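You operate a simulated robot arm through the tools that you are given. There is no shell and no other tool. Be economical: measure what you need, move in short steps, check, and stop when the job is done.

Carry out the task below with a simulated two-armed robot. There is one attempt and no reset: what you move stays moved.

JOB
Close the deep drawer of the far counter. Then put the white job tote on the top of the far counter. Then take the orange connector from the top of the back counter and leave it on top of the grey box. Then open the shallow drawer of the far counter, put the purple box on the top of the back counter away in the inside of the shallow drawer of the far counter and shut the drawer again. Then put the steel roller on the white table behind line 3 away on the top of the small table. Then put the grey foam block on the top of the back counter away on the front corner of the packing bench. Then pull the grey drawer open. Keep to this order.

Only the result counts: the job must be done as asked and must still hold three seconds after the hand-in. Knocking over, shifting, dropping, spilling or breaking anything else fails it.

ROBOT AND FRAMES
Two 7-joint arms with fingered hands on one trunk, on a base that drives. Base frame: it is fixed to the floor where the robot stands at the start and does not move with it; the origin is under the middle of the robot, x ahead of it, y to its left, z up. Lengths are in m, angles in degrees, forces in N, time in s.
The left shoulder is at the start at [-0.074, 0.134, 1.064], the right one opposite. Places, roughly: deep drawer of the far counter [0.9, 0.3, 0.6]; front corner of the packing bench (52x20 cm) [-4, -3.7, 0.84]; grey box (11x13x10 cm) [1.5, 1.3, 1]; grey drawer [-9.7, 2.1, 0.6]; grey foam block (6x9x5 cm) [0.3, 2, 1]; inside of the shallow drawer of the far counter [1.1, 0.6, 0.7]; orange connector (8x4x4 cm) [1.8, 1.3, 1]; purple box (8x10x5 cm) [0.5, 2.2, 1]; shallow drawer of the far counter [1, 0.5, 0.8]; steel roller (4x4x14 cm) [-2.3, 2, 0.9]; top of the far counter [0.5, 1, 1]; top of the small table [-7.8, 1.8, 0.8]; white job tote [1, 1.5, 1]. Payload 4 kg a hand.
The TCP of each hand is the grasp point between the finger pads, 0.036 m short of the fingertips. In the tool frame z runs along the fingers and y along their closing line. Largest opening 0.124 m; the body of the gripper starts 0.042 m behind the TCP. The gripper is a hand of 4 fingers: y runs from the thumb to the fingers, the wrist lies at [-0.015, -0.099, -0.189] in the tool frame, and closing takes about 1.5 s.
Orientation is that of the tool frame in the base frame, as a unit quaternion [w, x, y, z]. With the fingers straight down and the wrist toward the robot, the tool's x, y and z point along [0, 1, 0], [1, 0, 0] and [0, 0, -1] of the base frame.

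CONTROLS
- The arms move only by the tool nudge_tool. It takes "left_increments", "right_increments" or both (then of equal length, played together; a hand with none holds still); each is a list of rows, each a list of 3 entries, a list of its own where there are three numbers: the turn, a rotation vector about the base's x, y, z in degrees, then the shift along the base's x, y, z in m, then the gripper command, from -1 (fully open) to 1 (shut), values between in proportion. In form: [[[wx, wy, wz], [tx, ty, tz], claw], ...]. A call has 1 to 12 rows; each row is the pose to reach, as a shift and turn from the pose commanded when the call began. Rows are played at 5 a second. More than 0.05 m and 8.6 degrees between two rows, or a gripper value outside its range, and nothing of the call is played. A pose out of reach is approached as far as the arm can. The call stops where the force on the tool passes 40 N (or 10 N more than at its start, if that is more) or the arm is blocked; 0.2 s more then pass. Each finger travels about 0.045 m/s and halts on what it meets, pressing with about 33 N; the grip force reading is that of the motor and also rises with nothing between the fingers. The clock runs only during rows and for 0.2 s after the last one: add rows that repeat a pose to give the fingers time. The reply holds the time, the measured pose of the TCP, the force on the tool along the base axes, the opening and the grip force, in the units named above and with some noise, with the torque about the TCP (base axes, N m) and any sound that the robot's microphone picked up, and new pictures: "pictures" is both (left out), scene, wrist or none (wrist: the cameras of the hands that moved).
- Cameras (640 x 400 px; columns grow to the right, rows downward): "scene" is now at [0.0592, -0.0131, 1.3151]; the picture's right is [0.21, -0.98, -0.02], its down [-0.46, -0.08, -0.88] and it looks along [0.86, 0.20, -0.47] (base axes); focal length 232 px, centre (320, 200). "left" rides on the left gripper at [-0.075, -0.086, -0.123] in its tool frame; the picture's right is [-0.70, -0.34, 0.63], its down [0.64, -0.68, 0.35] and it looks along [0.32, 0.65, 0.69] (tool axes); focal length 275 px, centre (320, 200). "right" rides on the right gripper at [0.075, -0.086, -0.123] in its tool frame; the picture's right is [-0.70, 0.34, -0.63], its down [-0.64, -0.68, 0.35] and it looks along [-0.32, 0.65, 0.69] (tool axes); focal length 275 px, centre (320, 200). There is no depth. A picture from a camera that has moved, and an enlarged one, comes with that camera's place and axes in the base frame and with its lens. The place of the scene camera against the robot may be out by one fixed shift of up to 0.025 m in any direction.
- move_column(by): slides the trunk up (or, below 0, down) by that many m; the arms and the scene camera ride with it, the base frame stays. It gives what a move gives, with no picture.
- steer(legs): drives the robot by 1 to 6 legs, each [ahead, left, turn to the left] in m, m and degrees, along the robot's own axes; the way and the turn of a leg run together, so that a leg with both is an arc; at most 1.5 m and 180 degrees a leg. The arms and the cameras ride along, it lands a little off, and it stops where it bumps. It gives what a move gives, and a new picture of the scene camera.
- grasp_type(shape, hand): the hand has 4 fingers and takes this shape, open, in about a second: jaw (thumb against the fingers, like two jaws); tri (thumb and two fingers); tip (a fingertip pinch); poke (one finger out to press); point (the index stretched); flat (the hand flat); cup (the hand cupped); fist (a fist). The gripper value then closes the fingers along that shape, each until it touches; the sizes above hold for jaw. It gives what a move gives, with no picture.
- head_to(pan, tilt): turns the head with the scene camera to pan (to the left, within 86 degrees either way) and tilt (down, from -29 to 69), counted from straight ahead of the robot. It gives what a move gives, and a new picture of the scene camera.
- close_up(camera, box): a new picture of the part [left, top, right, bottom] of that camera's present view, enlarged. No time passes.
- sign_off(): hands the job in; it is judged then, once.

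Go step by step. Nothing tells you exact positions but the pictures and the camera data: compare them with the known pose of the tool, close in by small moves and look again before you grip or let go. The budget is 207 turns and 260 pictures, counting those below and the enlarged ones. Unless the task says otherwise, let go and move clear before handing in.

The tools are called after "Call:" by a JSON object that holds its "fn" and its "kwargs". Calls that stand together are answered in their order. nudge_tool: Moves the arms, as the interface text tells. Its arguments: {"type":"object","properties":{"left_increments":{"type":"array","items":{"type":"array"}},"right_increments":{"type":"array","items":{"type":"array"}},"pictures":{"type":"string","enum":["both","scene","wrist","none"]}},"required":[]} The other tools are called the same way: move_column (by) slides the trunk up or down; grasp_type (shape, hand) gives the hand a shape; steer (legs) drives the base; head_to (pan, tilt) turns the head that bears the scene camera; close_up (camera, box) takes an enlarged picture of a part of a camera's view; sign_off () hands the job in.

At the start:

```text
clock: 0.0
left_ee_pos: [0.5152, 0.6098, 1.1657]
left_tool_rot: [-0.002, 0.652, 0.758, 0.004]
left_wrist_force: [-4.5, 0.9, 4.4]
left_ft_torque: [0.0, -0.37, 0.03]
left_finger_gap: 0.1241
left_grasp_force: 0.0
left_shape: jaw
right_ee_pos: [0.5403, -0.0113, 1.1977]
right_tool_rot: [-0.002, 0.651, 0.759, 0.008]
right_wrist_force: [2.0, 1.9, 1.7]
right_ft_torque: [-0.12, 0.1, 0.0]
right_finger_gap: 0.1238
right_grasp_force: 0.0
right_shape: jaw
trunk travel left (down, up): [-0.225, 0.253]
robot x, y, heading: [-0.0847, -0.0177, 9.0]
head pan, tilt: [3.5, 19.8]
```

scene: 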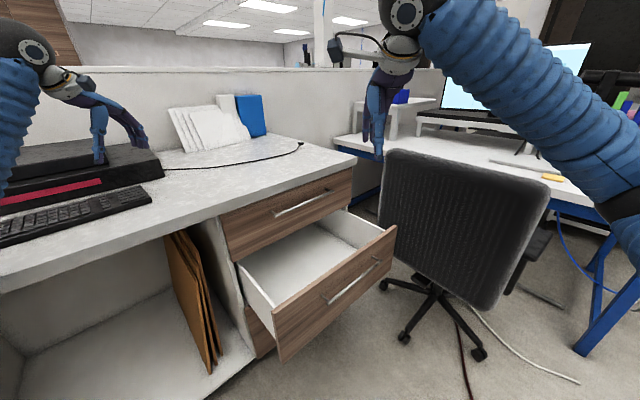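
right: 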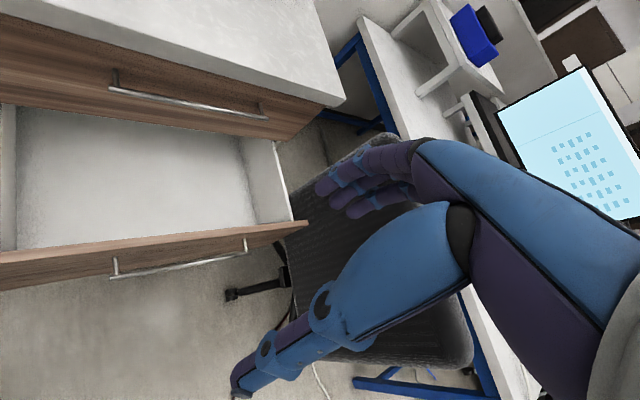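
left: 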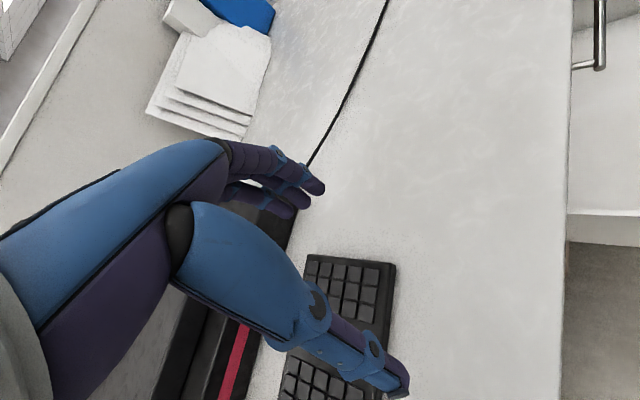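

I see the far counter with its deep (middle) drawer open ahead. I'll look around to the left first to locate the other items.

Call:
{"fn": "head_to", "kwargs": {"pan": 60, "tilt": 20}}

Call:
{"fn": "head_to", "kwargs": {"pan": 5, "tilt": 40}}

```text
clock: 1.3
left_ee_pos: [0.5146, 0.6089, 1.1673]
left_tool_rot: [-0.002, 0.651, 0.759, 0.005]
left_wrist_force: [1.1, 1.0, -0.3]
left_ft_torque: [-0.01, -0.01, -0.03]
left_finger_gap: 0.1238
left_grasp_force: 0.0
left_shape: jaw
right_ee_pos: [0.5399, -0.0124, 1.1979]
right_tool_rot: [-0.001, 0.65, 0.76, 0.006]
right_wrist_force: [0.9, 0.4, -0.1]
right_ft_torque: [0.01, 0.0, -0.01]
right_finger_gap: 0.1237
right_grasp_force: 0.0
right_shape: jaw
trunk travel left (down, up): [-0.225, 0.253]
robot x, y, heading: [-0.0838, -0.0198, 8.8]
head pan, tilt: [60.0, 20.0]
camera scene: at [0.0027, 0.0539, 1.3225], right [0.92, -0.36, -0.13], down [-0.26, -0.33, -0.91], along [0.29, 0.87, -0.4], focal length 232 px, centre (320, 200)
```

scene: 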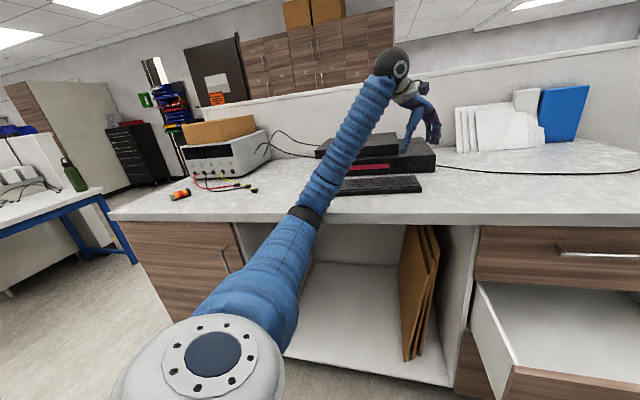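

```text
clock: 2.5
left_ee_pos: [0.5156, 0.61, 1.1652]
left_tool_rot: [-0.003, 0.651, 0.759, 0.004]
left_wrist_force: [0.2, 0.4, 0.7]
left_ft_torque: [-0.02, 0.02, -0.03]
left_finger_gap: 0.124
left_grasp_force: 0.1
left_shape: jaw
right_ee_pos: [0.5397, -0.0125, 1.1978]
right_tool_rot: [-0.001, 0.651, 0.759, 0.007]
right_wrist_force: [-0.1, 0.4, -0.1]
right_ft_torque: [-0.01, 0.03, -0.01]
right_finger_gap: 0.1238
right_grasp_force: 0.1
right_shape: jaw
trunk travel left (down, up): [-0.225, 0.253]
robot x, y, heading: [-0.0847, -0.0204, 9.1]
head pan, tilt: [5.0, 40.0]
camera scene: at [0.0463, -0.0128, 1.285], right [0.24, -0.97, -0.02], down [-0.73, -0.16, -0.67], along [0.64, 0.18, -0.74], focal length 232 px, centre (320, 200)
```

scene: 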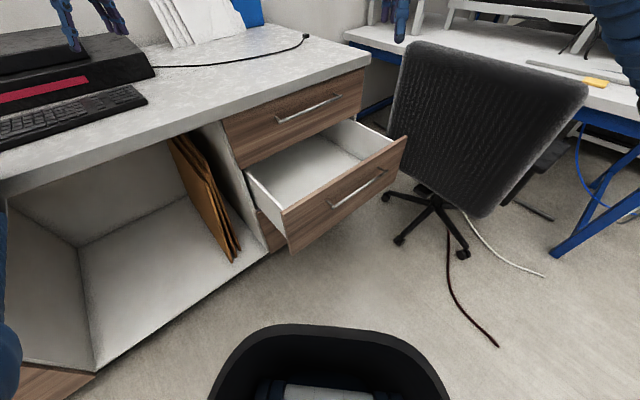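

The deep drawer is out by about 0.3 m, its front centred near [0.75, 0.03, 0.6], with the counter face running about 139°. I'll pull the left hand clear of the counter and then stand facing the drawer.

Call:
{"fn": "nudge_tool", "kwargs": {"left_increments": [[[0, 0, 0], [0, 0, 0.05], -1], [[0, 0, 0], [-0.02, -0.02, 0.09], -1], [[0, 0, 0], [-0.05, -0.04, 0.1], -1], [[0, 0, 0], [-0.09, -0.06, 0.1], -1], [[0, 0, 0], [-0.13, -0.08, 0.1], -1], [[0, 0, 0], [-0.17, -0.1, 0.1], -1]], "right_increments": [[[0, 0, 0], [0, 0.0, 0], -1], [[0, 0, 0], [-0.02, 0, 0], -1], [[0, 0, 0], [-0.05, 0, 0], -1], [[0, 0, 0], [-0.08, 0, 0], -1], [[0, 0, 0], [-0.11, 0, 0], -1], [[0, 0, 0], [-0.13, 0, 0], -1]], "pictures": "none"}}

Call:
{"fn": "grasp_type", "kwargs": {"shape": "fist", "hand": "right"}}

Call:
{"fn": "steer", "kwargs": {"legs": [[0, 0, 40], [0.05, -0.2, 0]]}}

```text
clock: 3.9
left_ee_pos: [0.3512, 0.5219, 1.2539]
left_tool_rot: [-0.001, 0.651, 0.759, -0.002]
left_wrist_force: [-0.6, -0.6, -0.2]
left_ft_torque: [-0.01, -0.04, 0.01]
left_finger_gap: 0.1236
left_grasp_force: 0.1
left_shape: jaw
right_ee_pos: [0.4157, 0.0034, 1.1936]
right_tool_rot: [0.001, 0.651, 0.759, -0.001]
right_wrist_force: [0.6, -0.4, 0.3]
right_ft_torque: [0.03, -0.02, 0.0]
right_finger_gap: 0.1236
right_grasp_force: 0.0
right_shape: jaw
trunk travel left (down, up): [-0.225, 0.253]
robot x, y, heading: [-0.0837, -0.0194, 8.9]
head pan, tilt: [5.0, 40.0]
```

```text
clock: 4.8
left_ee_pos: [0.3547, 0.5239, 1.2527]
left_tool_rot: [-0.002, 0.651, 0.759, -0.003]
left_wrist_force: [-0.1, 0.1, -0.3]
left_ft_torque: [0.01, -0.02, 0.0]
left_finger_gap: 0.124
left_grasp_force: 0.0
left_shape: jaw
right_ee_pos: [0.4179, 0.0042, 1.1925]
right_tool_rot: [0.0, 0.651, 0.759, -0.002]
right_wrist_force: [-0.1, 0.1, -0.5]
right_ft_torque: [0.0, 0.0, -0.01]
right_finger_gap: 0.0002
right_grasp_force: 0.0
right_shape: fist
trunk travel left (down, up): [-0.225, 0.253]
robot x, y, heading: [-0.0801, -0.0194, 8.9]
head pan, tilt: [5.0, 40.0]
```

```text
clock: 8.3
left_ee_pos: [0.0816, 0.5843, 1.2531]
left_tool_rot: [-0.001, 0.35, 0.937, -0.003]
left_wrist_force: [0.6, 0.6, 0.6]
left_ft_torque: [-0.01, 0.04, 0.0]
left_finger_gap: 0.1238
left_grasp_force: 0.1
left_shape: jaw
right_ee_pos: [0.4674, 0.2311, 1.1917]
right_tool_rot: [-0.001, 0.348, 0.937, -0.001]
right_wrist_force: [0.2, -0.6, -1.0]
right_ft_torque: [0.01, 0.03, 0.01]
right_finger_gap: 0.0
right_grasp_force: 0.0
right_shape: fist
trunk travel left (down, up): [-0.225, 0.253]
robot x, y, heading: [0.097, -0.1115, 49.2]
head pan, tilt: [5.0, 40.0]
camera scene: at [0.1885, -0.0074, 1.2835], right [0.81, -0.59, -0.01], down [-0.45, -0.6, -0.66], along [0.38, 0.54, -0.75], focal length 232 px, centre (320, 200)
```

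scene: 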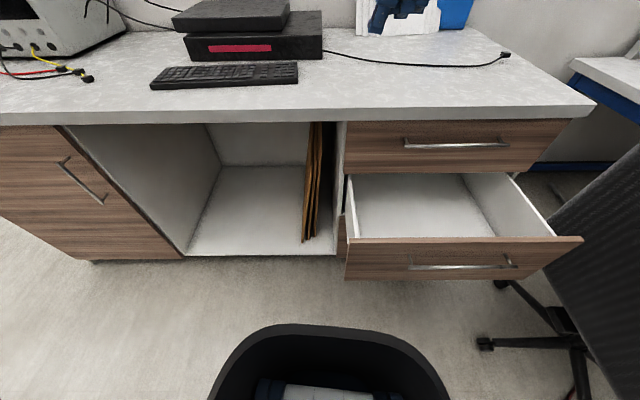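

The counter normal points along heading ~55°, top z≈0.96; drawer front spans [0.46,0.24]–[1.04,-0.16], top z≈0.685. I'll back off a little, lower the trunk and bring the right fist in front of the panel, left of its handle.

Call:
{"fn": "steer", "kwargs": {"legs": [[-0.08, 0, 0]]}}

Call:
{"fn": "move_column", "kwargs": {"by": -0.2}}

Call:
{"fn": "nudge_tool", "kwargs": {"right_increments": [[[6, -5.2, 0], [0.01, -0.01, -0.03], 0], [[12, -10.4, 0], [0.02, -0.02, -0.06], 0], [[18, -15.6, 0], [0.03, -0.03, -0.09], 0], [[24, -20.8, 0], [0.04, -0.04, -0.12], 0], [[30, -26, 0], [0.05, -0.05, -0.155], 0], [[36, -31, 0], [0.06, -0.06, -0.19], 0], [[36, -31, 0], [0.07, -0.07, -0.23], 0], [[36, -31, 0], [0.08, -0.075, -0.27], 0], [[36, -31, 0], [0.088, -0.077, -0.31], 0], [[36, -31, 0], [0.088, -0.077, -0.35], 0]]}}

```text
clock: 9.4
left_ee_pos: [0.0277, 0.5239, 1.2539]
left_tool_rot: [0.0, 0.35, 0.937, -0.003]
left_wrist_force: [0.5, -0.6, 0.9]
left_ft_torque: [-0.01, -0.02, 0.0]
left_finger_gap: 0.1238
left_grasp_force: 0.0
left_shape: jaw
right_ee_pos: [0.4116, 0.1701, 1.1931]
right_tool_rot: [0.001, 0.348, 0.937, 0.0]
right_wrist_force: [-0.7, -0.1, 1.1]
right_ft_torque: [0.0, -0.07, -0.03]
right_finger_gap: 0.0
right_grasp_force: 0.0
right_shape: fist
trunk travel left (down, up): [-0.225, 0.253]
robot x, y, heading: [0.0502, -0.1722, 49.1]
head pan, tilt: [5.0, 40.0]
camera scene: at [0.1342, -0.068, 1.2839], right [0.81, -0.59, -0.01], down [-0.45, -0.6, -0.66], along [0.38, 0.54, -0.75], focal length 232 px, centre (320, 200)
```

scene: 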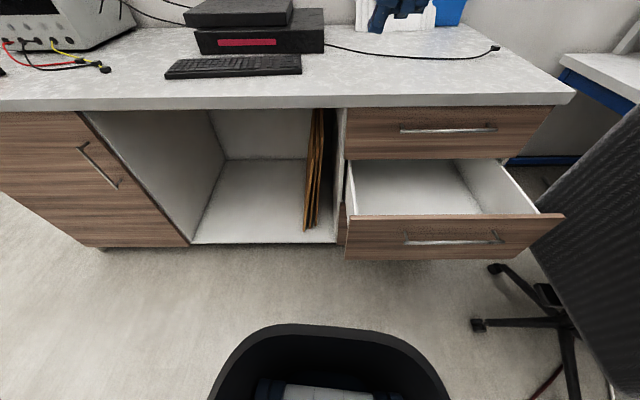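

```text
clock: 11.5
left_ee_pos: [0.0275, 0.5253, 1.0553]
left_tool_rot: [0.0, 0.349, 0.937, -0.003]
left_wrist_force: [0.3, 0.3, 0.4]
left_ft_torque: [-0.02, 0.0, 0.0]
left_finger_gap: 0.1237
left_grasp_force: 0.1
left_shape: jaw
right_ee_pos: [0.4139, 0.1708, 0.9943]
right_tool_rot: [0.0, 0.348, 0.937, 0.0]
right_wrist_force: [0.3, -0.6, -0.2]
right_ft_torque: [0.01, -0.03, 0.0]
right_finger_gap: 0.0
right_grasp_force: 0.0
right_shape: fist
trunk travel left (down, up): [-0.025, 0.453]
robot x, y, heading: [0.0464, -0.1739, 49.0]
head pan, tilt: [5.0, 40.0]
```

```text
clock: 13.5
left_ee_pos: [0.0303, 0.526, 1.0526]
left_tool_rot: [0.0, 0.349, 0.937, -0.004]
left_wrist_force: [-0.2, -0.5, -0.3]
left_ft_torque: [-0.05, -0.03, 0.03]
left_finger_gap: 0.1242
left_grasp_force: 0.0
left_shape: jaw
right_ee_pos: [0.5292, 0.2694, 0.6888]
right_tool_rot: [0.14, 0.321, 0.854, 0.384]
right_wrist_force: [0.5, -1.9, 3.6]
right_ft_torque: [0.01, 0.06, 0.04]
right_finger_gap: 0.0001
right_grasp_force: 0.1
right_shape: fist
right hand out of reach, approached as far as the arm can: row 3, 4, 5, 6, 7, 8, 9
trunk travel left (down, up): [-0.025, 0.453]
robot x, y, heading: [0.0456, -0.1731, 49.2]
head pan, tilt: [5.0, 40.0]
stopped in row 9 (right hand): the force on the tool passed its limit at 112 N (the readings are from after the stop); the commanded pose is now the measured one
camera scene: at [0.2164, 0.0268, 1.0058], right [0.8, -0.59, -0.04], down [-0.56, -0.74, -0.38], along [0.2, 0.33, -0.92], focal length 232 px, centre (320, 200)
camera right: at [0.3755, 0.206, 0.7073], right [0.37, -0.65, 0.67], down [0.35, -0.57, -0.74], along [0.86, 0.51, 0.02], focal length 275 px, centre (320, 200)
```

scene: 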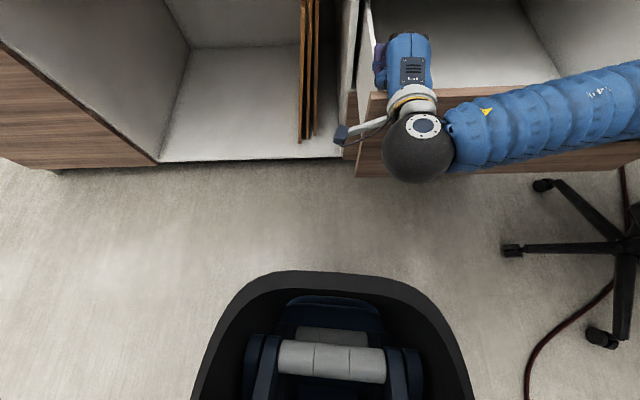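
right: 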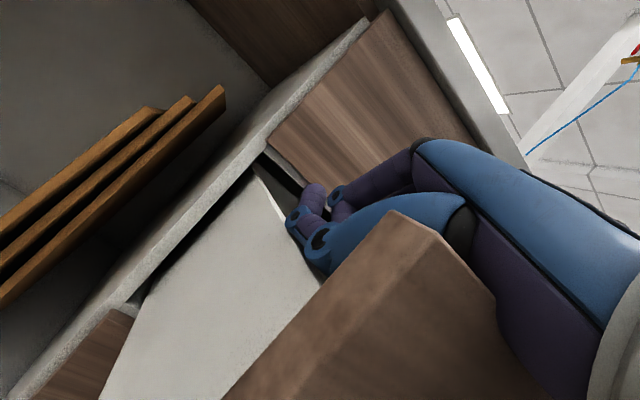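

The fist ended up above/inside the drawer panel edge because the tilted pose was too close to the body. I'll lift clear, back the base off, and come down in front.

Call:
{"fn": "nudge_tool", "kwargs": {"right_increments": [[[0, 0, 0], [0, 0, 0.04], 0], [[0, 0, 0], [0, 0, 0.08], 0], [[0, 0, 0], [0, 0, 0.12], 0], [[0, 0, 0], [0, 0, 0.14], 0]], "pictures": "none"}}

Call:
{"fn": "steer", "kwargs": {"legs": [[-0.25, 0, 6]]}}

```text
clock: 14.5
left_ee_pos: [0.0298, 0.5252, 1.0526]
left_tool_rot: [0.0, 0.349, 0.937, -0.004]
left_wrist_force: [0.5, 0.5, -0.1]
left_ft_torque: [-0.03, 0.0, -0.02]
left_finger_gap: 0.1239
left_grasp_force: 0.1
left_shape: jaw
right_ee_pos: [0.5304, 0.2733, 0.8267]
right_tool_rot: [0.139, 0.32, 0.855, 0.383]
right_wrist_force: [-0.5, 0.2, -0.2]
right_ft_torque: [-0.02, -0.06, 0.01]
right_finger_gap: 0.0
right_grasp_force: 0.0
right_shape: fist
right hand out of reach, approached as far as the arm can: row 1, 2, 3, 4
trunk travel left (down, up): [-0.025, 0.453]
robot x, y, heading: [0.0476, -0.1687, 49.0]
head pan, tilt: [5.0, 40.0]
```

```text
clock: 16.3
left_ee_pos: [-0.1963, 0.3255, 1.0534]
left_tool_rot: [0.001, 0.299, 0.954, -0.004]
left_wrist_force: [0.1, -0.8, -0.6]
left_ft_torque: [0.06, -0.02, -0.05]
left_finger_gap: 0.1241
left_grasp_force: 0.0
left_shape: jaw
right_ee_pos: [0.3275, 0.1266, 0.8286]
right_tool_rot: [0.119, 0.274, 0.871, 0.391]
right_wrist_force: [-0.4, -0.1, -0.8]
right_ft_torque: [-0.03, 0.02, 0.0]
right_finger_gap: 0.0
right_grasp_force: 0.1
right_shape: fist
trunk travel left (down, up): [-0.025, 0.453]
robot x, y, heading: [-0.1042, -0.3696, 55.3]
head pan, tilt: [5.0, 40.0]
camera scene: at [0.0415, -0.1527, 1.0059], right [0.86, -0.5, -0.04], down [-0.48, -0.79, -0.38], along [0.16, 0.35, -0.92], focal length 232 px, centre (320, 200)
```

scene: 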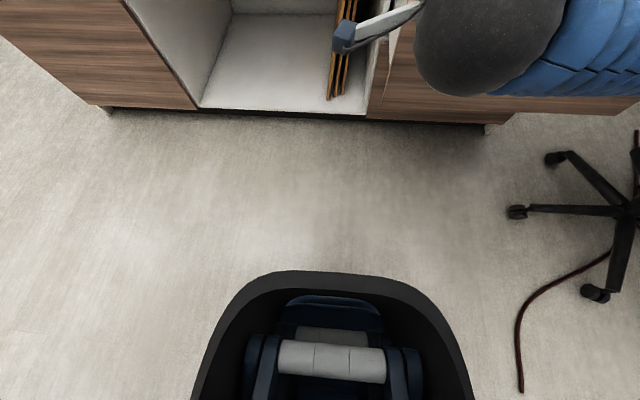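

Now aligned with the drawer. I'll lower the fist in front of the panel and check before pushing.

Call:
{"fn": "nudge_tool", "kwargs": {"right_increments": [[[0, 0, 0], [0.03, -0.02, -0.03], 0], [[0, 0, 0], [0.06, -0.04, -0.06], 0], [[0, 0, 0], [0.09, -0.05, -0.09], 0], [[0, 0, 0], [0.12, -0.06, -0.12], 0], [[0, 0, 0], [0.14, -0.07, -0.15], 0], [[0, 0, 0], [0.15, -0.07, -0.18], 0], [[0, 0, 0], [0.15, -0.07, -0.2], 0]], "pictures": "wrist"}}

Call:
{"fn": "head_to", "kwargs": {"pan": -10, "tilt": 10}}

```text
clock: 17.9
left_ee_pos: [-0.1951, 0.3246, 1.0523]
left_tool_rot: [0.0, 0.299, 0.954, -0.004]
left_wrist_force: [0.2, 0.0, -0.1]
left_ft_torque: [0.0, 0.0, 0.01]
left_finger_gap: 0.1239
left_grasp_force: 0.0
left_shape: jaw
right_ee_pos: [0.4779, 0.0572, 0.6266]
right_tool_rot: [0.119, 0.275, 0.871, 0.39]
right_wrist_force: [0.4, 0.4, -0.3]
right_ft_torque: [0.03, 0.05, 0.0]
right_finger_gap: 0.0002
right_grasp_force: 0.1
right_shape: fist
right hand out of reach, approached as far as the arm can: row 1, 2, 3, 4, 5
trunk travel left (down, up): [-0.025, 0.453]
robot x, y, heading: [-0.1028, -0.371, 55.1]
head pan, tilt: [5.0, 40.0]
camera right: at [0.3312, -0.0217, 0.6459], right [0.43, -0.6, 0.67], down [0.41, -0.53, -0.74], along [0.8, 0.6, 0.02], focal length 275 px, centre (320, 200)
```

right: 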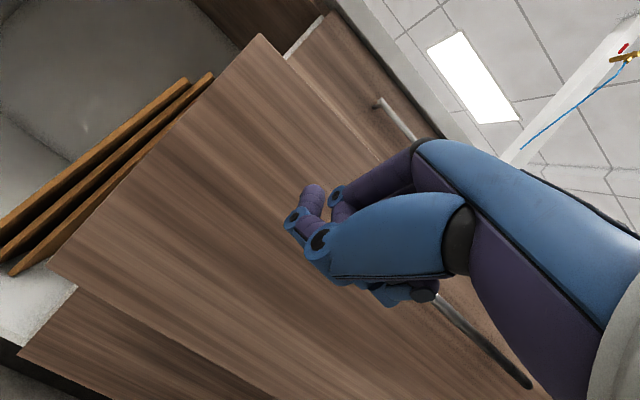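

```text
clock: 18.8
left_ee_pos: [-0.1969, 0.3246, 1.0533]
left_tool_rot: [0.0, 0.299, 0.954, -0.003]
left_wrist_force: [0.3, 0.7, 0.6]
left_ft_torque: [0.0, -0.01, 0.0]
left_finger_gap: 0.1239
left_grasp_force: 0.0
left_shape: jaw
right_ee_pos: [0.4773, 0.0573, 0.6268]
right_tool_rot: [0.119, 0.276, 0.87, 0.39]
right_wrist_force: [-0.5, 0.4, -0.3]
right_ft_torque: [0.0, 0.0, 0.01]
right_finger_gap: 0.0001
right_grasp_force: 0.0
right_shape: fist
trunk travel left (down, up): [-0.025, 0.453]
robot x, y, heading: [-0.1063, -0.3692, 55.2]
head pan, tilt: [-10.0, 10.0]
camera scene: at [0.0773, -0.1426, 1.0445], right [0.72, -0.69, 0.08], down [-0.37, -0.48, -0.79], along [0.58, 0.54, -0.61], focal length 232 px, centre (320, 200)
```

scene: 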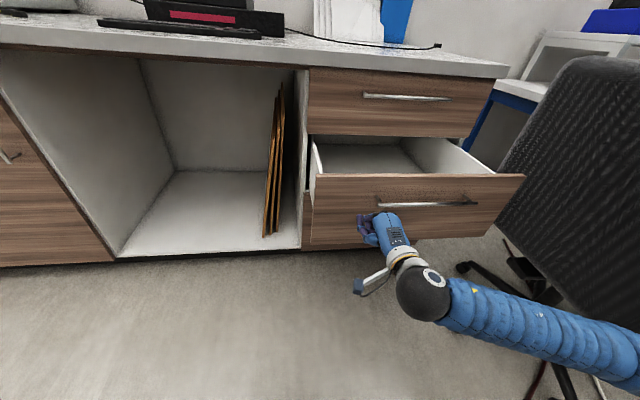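

The fist is just in front of the panel. Pushing along the counter normal.

Call:
{"fn": "nudge_tool", "kwargs": {"right_increments": [[[0, 0, 0], [0.016, 0.022, 0], 0], [[0, 0, 0], [0.031, 0.045, 0], 0], [[0, 0, 0], [0.046, 0.066, 0], 0], [[0, 0, 0], [0.06, 0.088, 0], 0], [[0, 0, 0], [0.076, 0.11, 0], 0], [[0, 0, 0], [0.091, 0.132, 0], 0], [[0, 0, 0], [0.106, 0.154, 0], 0], [[0, 0, 0], [0.122, 0.176, 0], 0], [[0, 0, 0], [0.137, 0.198, 0], 0], [[0, 0, 0], [0.152, 0.22, 0], 0], [[0, 0, 0], [0.168, 0.242, 0], 0], [[0, 0, 0], [0.18, 0.26, 0], 0]], "pictures": "scene"}}

```text
clock: 21.4
left_ee_pos: [-0.1957, 0.3229, 1.0537]
left_tool_rot: [0.0, 0.299, 0.954, -0.004]
left_wrist_force: [1.2, -0.8, 0.1]
left_ft_torque: [-0.03, 0.0, 0.02]
left_finger_gap: 0.1237
left_grasp_force: 0.1
left_shape: jaw
right_ee_pos: [0.6585, 0.3184, 0.6286]
right_tool_rot: [0.119, 0.275, 0.871, 0.389]
right_wrist_force: [-0.4, -0.8, -0.1]
right_ft_torque: [0.0, 0.02, -0.03]
right_finger_gap: 0.0
right_grasp_force: 0.1
right_shape: fist
trunk travel left (down, up): [-0.025, 0.453]
robot x, y, heading: [-0.1048, -0.3666, 55.1]
head pan, tilt: [-10.0, 10.0]
camera scene: at [0.0773, -0.1425, 1.0446], right [0.72, -0.69, 0.08], down [-0.37, -0.48, -0.79], along [0.58, 0.54, -0.61], focal length 232 px, centre (320, 200)
```

scene: 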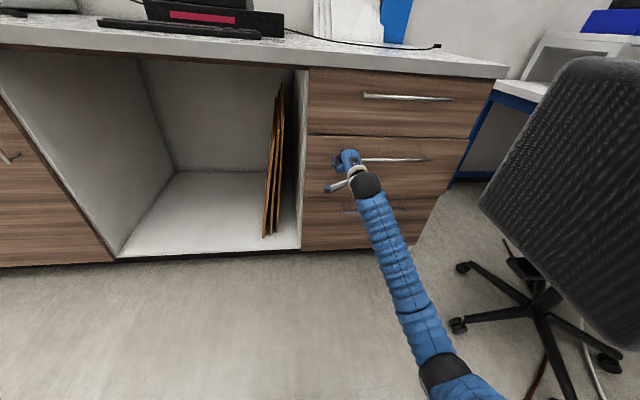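

Nearly closed; pushing on until it meets the stop.

Call:
{"fn": "nudge_tool", "kwargs": {"right_increments": [[[0, 0, 0], [0.011, 0.016, 0], 0], [[0, 0, 0], [0.022, 0.033, 0], 0], [[0, 0, 0], [0.034, 0.049, 0], 0], [[0, 0, 0], [0.045, 0.065, 0], 0]], "pictures": "wrist"}}

Call:
{"fn": "close_up", "kwargs": {"camera": "scene", "box": [280, 50, 520, 260]}}

```text
clock: 22.1
left_ee_pos: [-0.1966, 0.3229, 1.053]
left_tool_rot: [0.0, 0.3, 0.954, -0.003]
left_wrist_force: [-0.3, -0.3, 0.8]
left_ft_torque: [-0.02, 0.0, 0.01]
left_finger_gap: 0.1239
left_grasp_force: 0.0
left_shape: jaw
right_ee_pos: [0.6776, 0.348, 0.6266]
right_tool_rot: [0.118, 0.274, 0.871, 0.39]
right_wrist_force: [-20.7, -29.3, -2.3]
right_ft_torque: [0.48, -0.41, 0.71]
right_finger_gap: 0.0
right_grasp_force: 0.0
right_shape: fist
trunk travel left (down, up): [-0.025, 0.453]
robot x, y, heading: [-0.1032, -0.369, 54.9]
head pan, tilt: [-10.0, 10.0]
stopped in row 3 (right hand): the force on the tool passed its limit at 54 N (the readings are from after the stop); the commanded pose is now the measured one
camera right: at [0.5314, 0.2677, 0.6469], right [0.44, -0.6, 0.67], down [0.41, -0.53, -0.74], along [0.8, 0.6, 0.02], focal length 275 px, centre (320, 200)
```

right: 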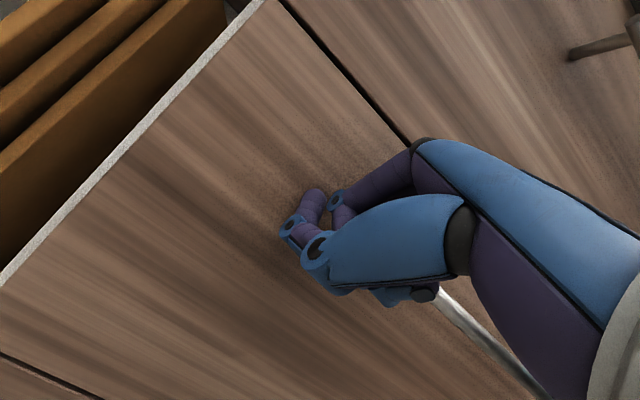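

```text
1.90 times, centred on (400, 155) of scene
camera zoom: at [0.0764, -0.1445, 1.045], right [0.72, -0.69, 0.08], down [-0.37, -0.48, -0.79], along [0.58, 0.54, -0.6], focal length 441 px, centre (168, 286)
```

zoom: 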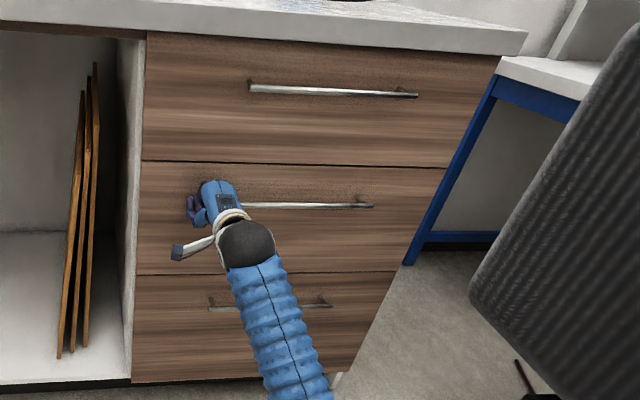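

The deep drawer is shut flush. I'll retract the fist, raise the trunk and look over the partition for the tote.

Call:
{"fn": "nudge_tool", "kwargs": {"right_increments": [[[0, 0, 0], [-0.022, -0.033, 0], 0], [[0, 0, 0], [-0.044, -0.066, 0], 0], [[0, 0, 0], [-0.066, -0.1, 0], 0], [[0, 0, 0], [-0.09, -0.13, 0.03], 0], [[0, 0, 0], [-0.11, -0.16, 0.07], 0], [[0, 0, 0], [-0.13, -0.19, 0.11], 0], [[0, 0, 0], [-0.14, -0.21, 0.15], 0], [[0, 0, 0], [-0.14, -0.21, 0.19], 0], [[0, 0, 0], [-0.14, -0.21, 0.22], 0]], "pictures": "none"}}

Call:
{"fn": "grasp_type", "kwargs": {"shape": "jaw", "hand": "right"}}

Call:
{"fn": "move_column", "kwargs": {"by": 0.45}}

Call:
{"fn": "head_to", "kwargs": {"pan": 0, "tilt": 5}}

Call:
{"fn": "head_to", "kwargs": {"pan": 70, "tilt": 10}}

```text
refused: row 5 steps farther than a row can; nothing moved
```

```text
clock: 23.0
left_ee_pos: [-0.2007, 0.3196, 1.0566]
left_tool_rot: [0.001, 0.3, 0.954, 0.0]
left_wrist_force: [-0.2, 0.3, 0.0]
left_ft_torque: [0.02, -0.01, 0.0]
left_finger_gap: 0.1239
left_grasp_force: 0.0
left_shape: jaw
right_ee_pos: [0.6753, 0.3433, 0.635]
right_tool_rot: [0.12, 0.274, 0.869, 0.394]
right_wrist_force: [-95.8, -130.0, 6.4]
right_ft_torque: [1.88, -1.08, -1.33]
right_finger_gap: 0.0695
right_grasp_force: 0.0
right_shape: jaw
trunk travel left (down, up): [-0.025, 0.453]
robot x, y, heading: [-0.1055, -0.3685, 55.0]
head pan, tilt: [-10.0, 10.0]
```

```text
refused: 0.45 is not a number from -0.4 to 0.4
```

```text
clock: 23.7
left_ee_pos: [-0.1998, 0.3185, 1.0565]
left_tool_rot: [0.001, 0.299, 0.954, -0.001]
left_wrist_force: [-0.1, 0.3, -0.2]
left_ft_torque: [-0.02, 0.03, -0.02]
left_finger_gap: 0.124
left_grasp_force: 0.1
left_shape: jaw
right_ee_pos: [0.6757, 0.3444, 0.6367]
right_tool_rot: [0.119, 0.272, 0.869, 0.396]
right_wrist_force: [-95.6, -135.6, 6.5]
right_ft_torque: [2.29, -1.49, -1.54]
right_finger_gap: 0.0674
right_grasp_force: 0.2
right_shape: jaw
trunk travel left (down, up): [-0.025, 0.453]
robot x, y, heading: [-0.1044, -0.3648, 55.2]
head pan, tilt: [0.0, 5.0]
camera scene: at [0.0624, -0.1359, 1.0537], right [0.82, -0.57, 0.0], down [-0.31, -0.44, -0.84], along [0.48, 0.69, -0.54], focal length 232 px, centre (320, 200)
```

scene: 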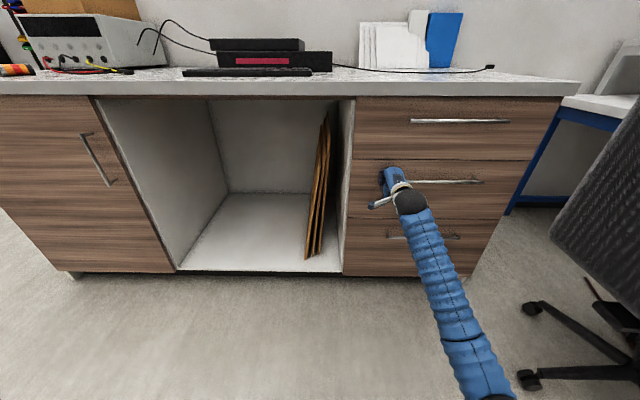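

```text
clock: 25.1
left_ee_pos: [-0.1995, 0.3191, 1.0567]
left_tool_rot: [0.0, 0.3, 0.954, 0.0]
left_wrist_force: [0.7, 0.3, 0.2]
left_ft_torque: [0.0, -0.02, -0.01]
left_finger_gap: 0.1241
left_grasp_force: 0.0
left_shape: jaw
right_ee_pos: [0.6758, 0.3449, 0.6363]
right_tool_rot: [0.12, 0.272, 0.869, 0.396]
right_wrist_force: [-90.5, -134.3, 7.5]
right_ft_torque: [1.94, -1.27, -1.67]
right_finger_gap: 0.0671
right_grasp_force: 0.0
right_shape: jaw
trunk travel left (down, up): [-0.025, 0.453]
robot x, y, heading: [-0.1039, -0.3683, 55.1]
head pan, tilt: [70.0, 10.0]
camera scene: at [-0.0418, -0.1329, 1.0742], right [0.76, 0.49, -0.43], down [-0.15, -0.51, -0.85], along [-0.63, 0.71, -0.31], focal length 232 px, centre (320, 200)
```

scene: 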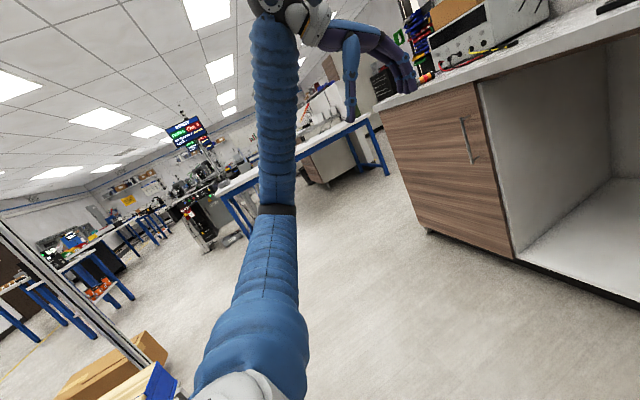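

The refused retract left the hand pressing on the panel; I'll retract now with smaller steps.

Call:
{"fn": "nudge_tool", "kwargs": {"right_increments": [[[0, 0, 0], [-0.02, -0.03, 0], -1], [[0, 0, 0], [-0.04, -0.06, 0], -1], [[0, 0, 0], [-0.06, -0.09, 0], -1], [[0, 0, 0], [-0.08, -0.115, 0.02], -1], [[0, 0, 0], [-0.1, -0.135, 0.05], -1], [[0, 0, 0], [-0.11, -0.155, 0.085], -1], [[0, 0, 0], [-0.12, -0.175, 0.12], -1], [[0, 0, 0], [-0.13, -0.19, 0.16], -1], [[0, 0, 0], [-0.14, -0.2, 0.2], -1]], "pictures": "none"}}

Call:
{"fn": "move_column", "kwargs": {"by": 0.38}}

Call:
{"fn": "head_to", "kwargs": {"pan": 0, "tilt": 8}}

```text
clock: 27.1
left_ee_pos: [-0.1971, 0.3238, 1.054]
left_tool_rot: [0.0, 0.299, 0.954, -0.005]
left_wrist_force: [-1.4, -1.0, 0.4]
left_ft_torque: [0.01, 0.02, 0.0]
left_finger_gap: 0.1238
left_grasp_force: 0.1
left_shape: jaw
right_ee_pos: [0.5387, 0.1497, 0.8279]
right_tool_rot: [0.119, 0.274, 0.871, 0.39]
right_wrist_force: [0.1, -0.5, -0.9]
right_ft_torque: [0.01, 0.01, 0.01]
right_finger_gap: 0.1239
right_grasp_force: 0.1
right_shape: jaw
trunk travel left (down, up): [-0.025, 0.453]
robot x, y, heading: [-0.1057, -0.3682, 55.4]
head pan, tilt: [70.0, 10.0]
```

```text
clock: 30.8
left_ee_pos: [-0.1973, 0.3241, 1.4327]
left_tool_rot: [0.0, 0.3, 0.954, -0.003]
left_wrist_force: [1.4, 0.8, 1.3]
left_ft_torque: [0.02, 0.03, -0.02]
left_finger_gap: 0.124
left_grasp_force: 0.0
left_shape: jaw
right_ee_pos: [0.5397, 0.1476, 1.2056]
right_tool_rot: [0.119, 0.274, 0.872, 0.389]
right_wrist_force: [-0.3, 0.0, 0.1]
right_ft_torque: [0.04, 0.02, -0.01]
right_finger_gap: 0.1239
right_grasp_force: 0.1
right_shape: jaw
trunk travel left (down, up): [-0.405, 0.073]
robot x, y, heading: [-0.104, -0.3681, 55.4]
head pan, tilt: [70.0, 10.0]
```

```text
clock: 32.2
left_ee_pos: [-0.1962, 0.3262, 1.4335]
left_tool_rot: [-0.001, 0.3, 0.954, -0.004]
left_wrist_force: [-0.3, 0.2, -0.2]
left_ft_torque: [0.01, 0.0, 0.01]
left_finger_gap: 0.1242
left_grasp_force: 0.0
left_shape: jaw
right_ee_pos: [0.5393, 0.1489, 1.2062]
right_tool_rot: [0.119, 0.274, 0.871, 0.39]
right_wrist_force: [0.0, 0.5, -0.4]
right_ft_torque: [0.04, 0.03, 0.03]
right_finger_gap: 0.1239
right_grasp_force: 0.1
right_shape: jaw
trunk travel left (down, up): [-0.405, 0.073]
robot x, y, heading: [-0.1042, -0.3672, 55.3]
head pan, tilt: [0.0, 8.0]
camera scene: at [-0.0512, -0.2992, 1.5337], right [0.82, -0.57, 0.0], down [-0.09, -0.13, -0.99], along [0.56, 0.81, -0.15], focal length 232 px, centre (320, 200)
```

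scene: 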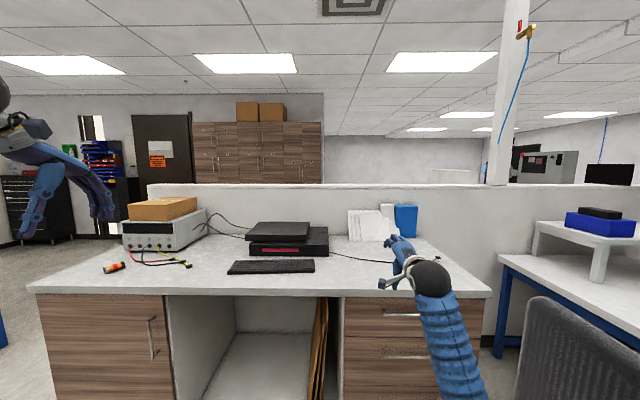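

The partition behind the far counter is ~1.4 m high; the tote and others lie on the back counter behind it. I'll drive round the left end of the counter, checking as I go.

Call:
{"fn": "steer", "kwargs": {"legs": [[0, 1.2, 0]]}}

Call:
{"fn": "head_to", "kwargs": {"pan": 40, "tilt": 20}}

```text
clock: 38.3
left_ee_pos: [-1.2008, 1.0183, 1.4332]
left_tool_rot: [0.0, 0.298, 0.955, -0.004]
left_wrist_force: [0.0, 0.0, -0.5]
left_ft_torque: [-0.03, 0.0, 0.01]
left_finger_gap: 0.1238
left_grasp_force: 0.1
left_shape: jaw
right_ee_pos: [-0.4649, 0.8454, 1.2065]
right_tool_rot: [0.118, 0.273, 0.872, 0.39]
right_wrist_force: [-0.7, -0.1, 0.6]
right_ft_torque: [0.02, 0.02, 0.02]
right_finger_gap: 0.1237
right_grasp_force: 0.0
right_shape: jaw
trunk travel left (down, up): [-0.405, 0.073]
robot x, y, heading: [-1.1027, 0.3255, 55.5]
head pan, tilt: [0.0, 8.0]
camera scene: at [-1.0536, 0.3947, 1.5337], right [0.82, -0.57, 0.0], down [-0.09, -0.13, -0.99], along [0.56, 0.81, -0.15], focal length 232 px, centre (320, 200)
```

scene: 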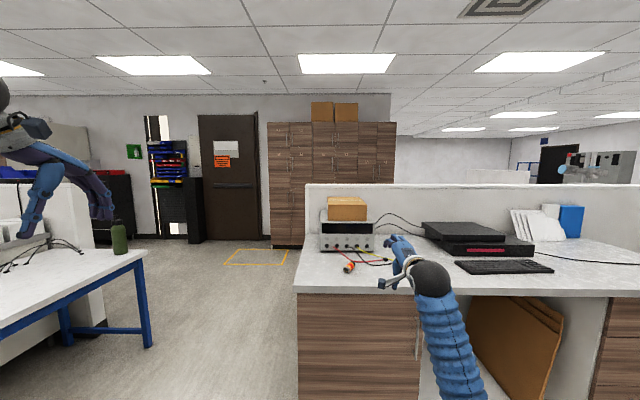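

```text
clock: 39.4
left_ee_pos: [-1.2002, 1.0172, 1.4334]
left_tool_rot: [0.0, 0.297, 0.955, -0.004]
left_wrist_force: [0.0, 0.7, 0.2]
left_ft_torque: [0.0, -0.03, -0.05]
left_finger_gap: 0.1242
left_grasp_force: 0.0
left_shape: jaw
right_ee_pos: [-0.466, 0.8452, 1.2068]
right_tool_rot: [0.118, 0.273, 0.872, 0.39]
right_wrist_force: [0.2, -0.3, 0.4]
right_ft_torque: [0.0, 0.0, -0.02]
right_finger_gap: 0.1237
right_grasp_force: 0.0
right_shape: jaw
trunk travel left (down, up): [-0.405, 0.073]
robot x, y, heading: [-1.1077, 0.3272, 55.5]
head pan, tilt: [40.0, 20.0]
camera scene: at [-1.1148, 0.4108, 1.5145], right [1.0, 0.09, -0.01], down [0.02, -0.35, -0.94], along [-0.09, 0.93, -0.35], focal length 232 px, centre (320, 200)
```

scene: 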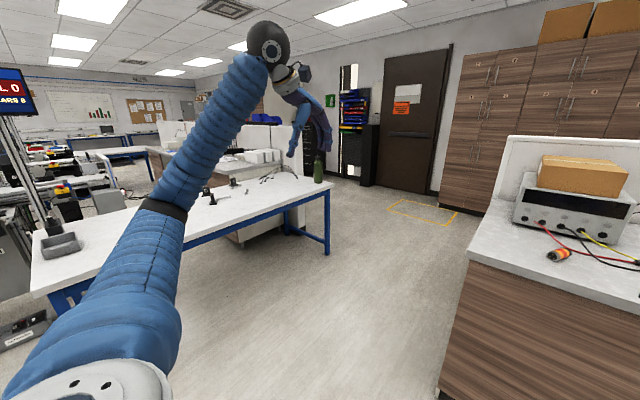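

The aisle lies between the counter end (e≈-1.2) and the white table. I'll move left a bit and go forward up the aisle, then look right.

Call:
{"fn": "steer", "kwargs": {"legs": [[0, 0.62, 0], [1.5, 0, 0], [0.5, 0, 0]]}}

Call:
{"fn": "head_to", "kwargs": {"pan": -60, "tilt": 20}}

```text
clock: 52.6
left_ee_pos: [-0.5739, 3.0393, 1.4323]
left_tool_rot: [0.0, 0.295, 0.955, -0.004]
left_wrist_force: [-0.2, 0.9, 0.1]
left_ft_torque: [0.01, 0.01, -0.01]
left_finger_gap: 0.1236
left_grasp_force: 0.1
left_shape: jaw
right_ee_pos: [0.163, 2.8714, 1.2055]
right_tool_rot: [0.118, 0.271, 0.872, 0.391]
right_wrist_force: [0.5, -0.1, -0.7]
right_ft_torque: [0.0, -0.01, 0.02]
right_finger_gap: 0.1237
right_grasp_force: 0.1
right_shape: jaw
trunk travel left (down, up): [-0.405, 0.073]
robot x, y, heading: [-0.4783, 2.3481, 55.7]
head pan, tilt: [40.0, 20.0]
camera scene: at [-0.4858, 2.4335, 1.5144], right [1.0, 0.1, -0.01], down [0.03, -0.35, -0.94], along [-0.1, 0.93, -0.35], focal length 232 px, centre (320, 200)
```

scene: 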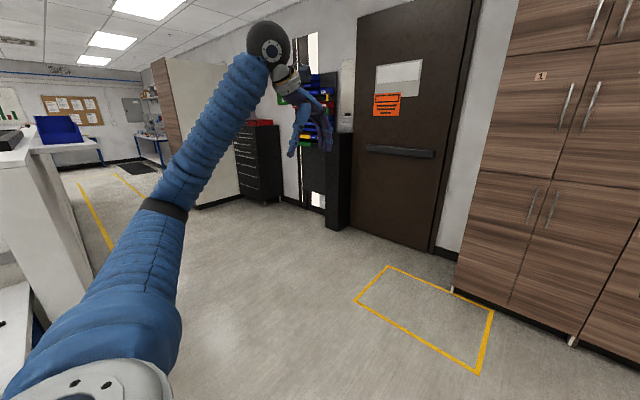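

```text
clock: 54.3
left_ee_pos: [-0.5744, 3.0384, 1.4328]
left_tool_rot: [0.0, 0.296, 0.955, -0.004]
left_wrist_force: [0.1, 0.1, 0.3]
left_ft_torque: [-0.01, -0.03, -0.01]
left_finger_gap: 0.1239
left_grasp_force: 0.0
left_shape: jaw
right_ee_pos: [0.162, 2.87, 1.206]
right_tool_rot: [0.116, 0.271, 0.872, 0.39]
right_wrist_force: [0.2, 0.3, 0.0]
right_ft_torque: [0.01, -0.01, -0.02]
right_finger_gap: 0.1238
right_grasp_force: 0.1
right_shape: jaw
trunk travel left (down, up): [-0.405, 0.073]
robot x, y, heading: [-0.4774, 2.3449, 55.6]
head pan, tilt: [-60.0, 20.0]
camera scene: at [-0.3843, 2.3331, 1.5148], right [-0.07, -1.0, 0.01], down [-0.35, 0.01, -0.94], along [0.93, -0.07, -0.35], focal length 232 px, centre (320, 200)
```

scene: 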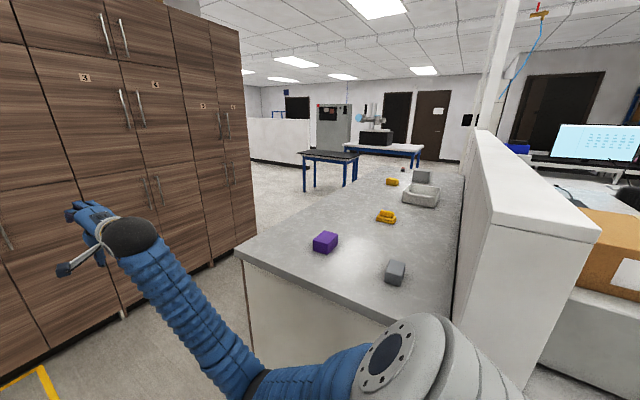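

I see the back counter now, with purple box, grey foam block, tote and others. Zooming in.

Call:
{"fn": "close_up", "kwargs": {"camera": "scene", "box": [300, 150, 460, 290]}}

```text
2.86 times, centred on (380, 220) of scene
camera zoom: at [-0.3843, 2.3331, 1.5148], right [-0.07, -1.0, 0.01], down [-0.35, 0.01, -0.94], along [0.93, -0.07, -0.35], focal length 661 px, centre (149, 143)
```

zoom: 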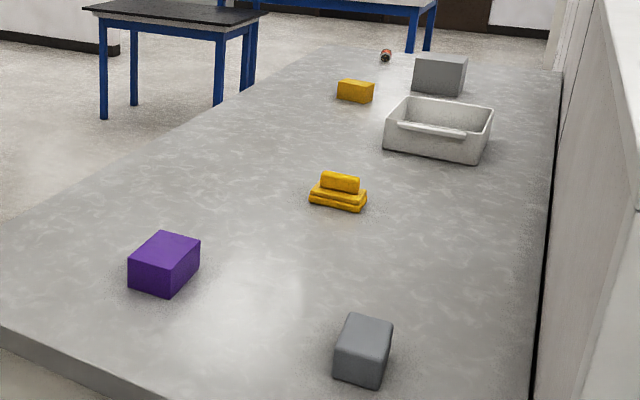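

Tote at ≈[1.04,1.54], grey box ≈[1.47,1.31], the small orange connector just beyond it ≈[1.9,1.3]. I'll drive to the aisle side between counter and cupboards, face the counter, and slide along to the tote.

Call:
{"fn": "steer", "kwargs": {"legs": [[1.29, 0, 0], [0, 0, -180], [0, 1.5, 0]]}}

Call:
{"fn": "head_to", "kwargs": {"pan": 5, "tilt": 35}}

```text
clock: 59.7
left_ee_pos: [0.0767, 3.9775, 1.4337]
left_tool_rot: [0.001, 0.3, 0.954, -0.003]
left_wrist_force: [-0.1, -0.5, -0.5]
left_ft_torque: [0.0, 0.0, -0.02]
left_finger_gap: 0.1239
left_grasp_force: 0.1
left_shape: jaw
right_ee_pos: [0.8104, 3.7992, 1.2163]
right_tool_rot: [0.121, 0.273, 0.868, 0.397]
right_wrist_force: [-8.8, -13.3, 4.7]
right_ft_torque: [0.65, -0.41, -0.02]
right_finger_gap: 0.1206
right_grasp_force: 0.0
right_shape: jaw
trunk travel left (down, up): [-0.405, 0.073]
robot x, y, heading: [0.1723, 3.2856, 55.0]
head pan, tilt: [-60.0, 20.0]
stopped in leg 1: the force on the tool passed its limit at 67 N (the readings are from after the stop); the commanded pose is now the measured one
camera scene: at [0.2611, 3.2698, 1.515], right [-0.08, -1.0, 0.01], down [-0.35, 0.02, -0.94], along [0.93, -0.08, -0.35], focal length 232 px, centre (320, 200)
```

scene: 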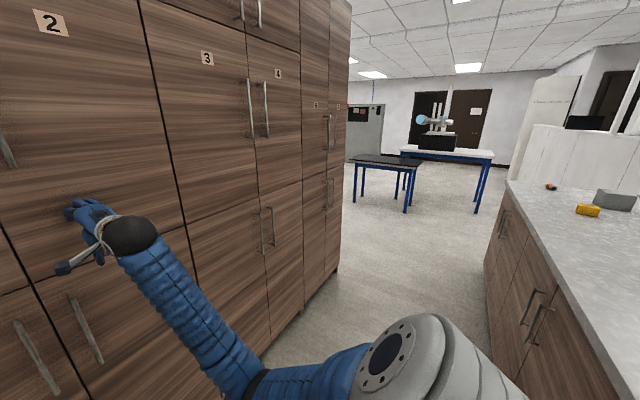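

```text
clock: 61.0
left_ee_pos: [0.0778, 3.9768, 1.434]
left_tool_rot: [0.0, 0.3, 0.954, -0.002]
left_wrist_force: [-0.6, 0.0, -0.3]
left_ft_torque: [0.01, 0.0, 0.01]
left_finger_gap: 0.1237
left_grasp_force: 0.2
left_shape: jaw
right_ee_pos: [0.8105, 3.7986, 1.2145]
right_tool_rot: [0.12, 0.273, 0.868, 0.397]
right_wrist_force: [-13.4, -18.9, 8.5]
right_ft_torque: [1.02, -0.75, -0.06]
right_finger_gap: 0.121
right_grasp_force: 0.1
right_shape: jaw
trunk travel left (down, up): [-0.405, 0.073]
robot x, y, heading: [0.1706, 3.2888, 55.0]
head pan, tilt: [5.0, 35.0]
camera scene: at [0.212, 3.3527, 1.4906], right [0.87, -0.5, 0.0], down [-0.29, -0.51, -0.81], along [0.4, 0.7, -0.58], focal length 232 px, centre (320, 200)
```

scene: 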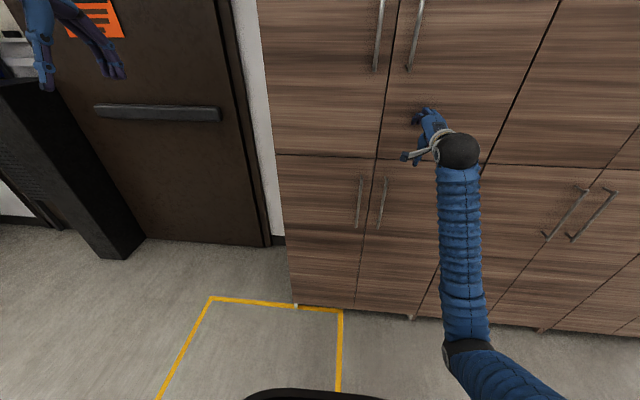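

The right hand lightly touched the cupboards. I'll back off, turn around there, then back into the aisle.

Call:
{"fn": "steer", "kwargs": {"legs": [[-0.32, 0, 0], [0, 0, -180], [-0.4, 0, 0]]}}

```text
clock: 72.6
left_ee_pos: [0.3175, 2.6695, 1.4335]
left_tool_rot: [-0.002, 0.958, -0.287, 0.0]
left_wrist_force: [0.5, -0.2, -0.1]
left_ft_torque: [0.02, 0.02, -0.01]
left_finger_gap: 0.1239
left_grasp_force: 0.1
left_shape: jaw
right_ee_pos: [-0.4203, 2.8267, 1.2127]
right_tool_rot: [0.398, 0.872, -0.262, -0.115]
right_wrist_force: [-0.3, -0.1, 0.7]
right_ft_torque: [0.0, -0.02, 0.01]
right_finger_gap: 0.1238
right_grasp_force: 0.0
right_shape: jaw
trunk travel left (down, up): [-0.405, 0.073]
robot x, y, heading: [0.2035, 3.3558, -123.2]
head pan, tilt: [5.0, 35.0]
camera scene: at [0.1701, 3.2791, 1.4904], right [-0.88, 0.47, 0.0], down [0.28, 0.51, -0.81], along [-0.38, -0.71, -0.58], focal length 232 px, centre (320, 200)
```

scene: 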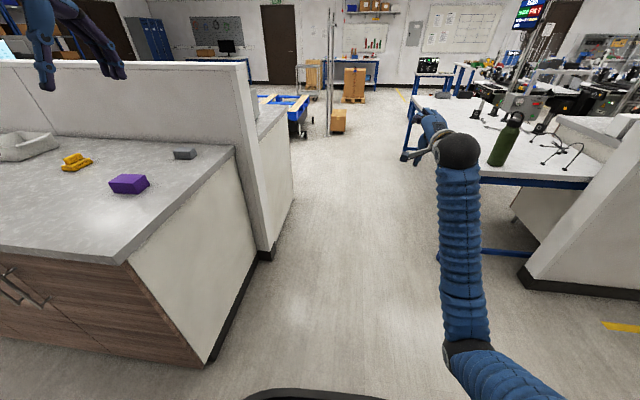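

Now strafe along the counter to the tote.

Call:
{"fn": "steer", "kwargs": {"legs": [[0, 1.4, -1.5], [0, 0.3, 0]]}}

Call:
{"fn": "head_to", "kwargs": {"pan": 0, "tilt": 30}}

```text
clock: 77.1
left_ee_pos: [1.0556, 2.1664, 1.4331]
left_tool_rot: [-0.002, 0.955, -0.297, 0.001]
left_wrist_force: [-0.7, 0.1, 0.7]
left_ft_torque: [0.0, -0.02, -0.04]
left_finger_gap: 0.124
left_grasp_force: 0.1
left_shape: jaw
right_ee_pos: [0.3018, 2.3498, 1.2146]
right_tool_rot: [0.395, 0.865, -0.28, -0.128]
right_wrist_force: [0.0, 1.0, 0.6]
right_ft_torque: [0.0, -0.02, -0.01]
right_finger_gap: 0.1238
right_grasp_force: 0.1
right_shape: jaw
trunk travel left (down, up): [-0.405, 0.073]
robot x, y, heading: [0.9628, 2.8541, -124.6]
head pan, tilt: [5.0, 35.0]
stopped in leg 1: the robot was blocked; the commanded pose is now the measured one
camera scene: at [0.9194, 2.7783, 1.4904], right [-0.87, 0.49, 0.0], down [0.29, 0.51, -0.81], along [-0.4, -0.71, -0.58], focal length 232 px, centre (320, 200)
```

scene: 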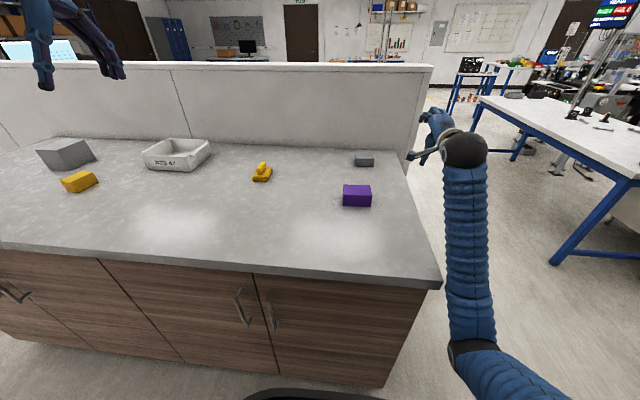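

```text
clock: 77.7
left_ee_pos: [1.057, 2.1674, 1.4341]
left_tool_rot: [-0.003, 0.955, -0.296, 0.001]
left_wrist_force: [0.3, 0.5, -0.1]
left_ft_torque: [0.0, -0.02, -0.03]
left_finger_gap: 0.1241
left_grasp_force: 0.0
left_shape: jaw
right_ee_pos: [0.3028, 2.3492, 1.2153]
right_tool_rot: [0.394, 0.866, -0.281, -0.127]
right_wrist_force: [-0.9, -0.1, 0.1]
right_ft_torque: [0.01, 0.02, -0.04]
right_finger_gap: 0.1238
right_grasp_force: 0.0
right_shape: jaw
trunk travel left (down, up): [-0.405, 0.073]
robot x, y, heading: [0.9607, 2.8596, -124.5]
head pan, tilt: [0.0, 30.0]
camera scene: at [0.911, 2.7812, 1.4982], right [-0.82, 0.57, 0.0], down [0.29, 0.42, -0.86], along [-0.48, -0.71, -0.51], focal length 232 px, centre (320, 200)
```

scene: 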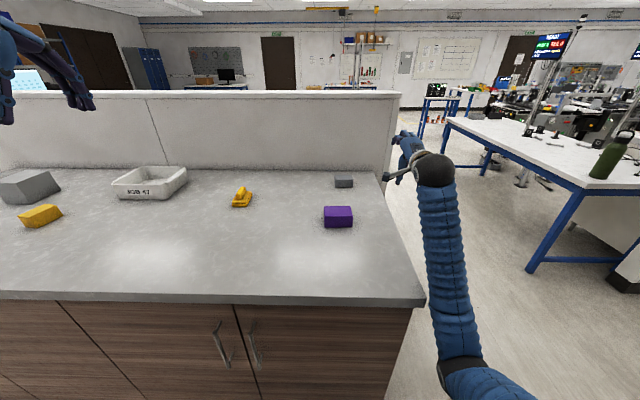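

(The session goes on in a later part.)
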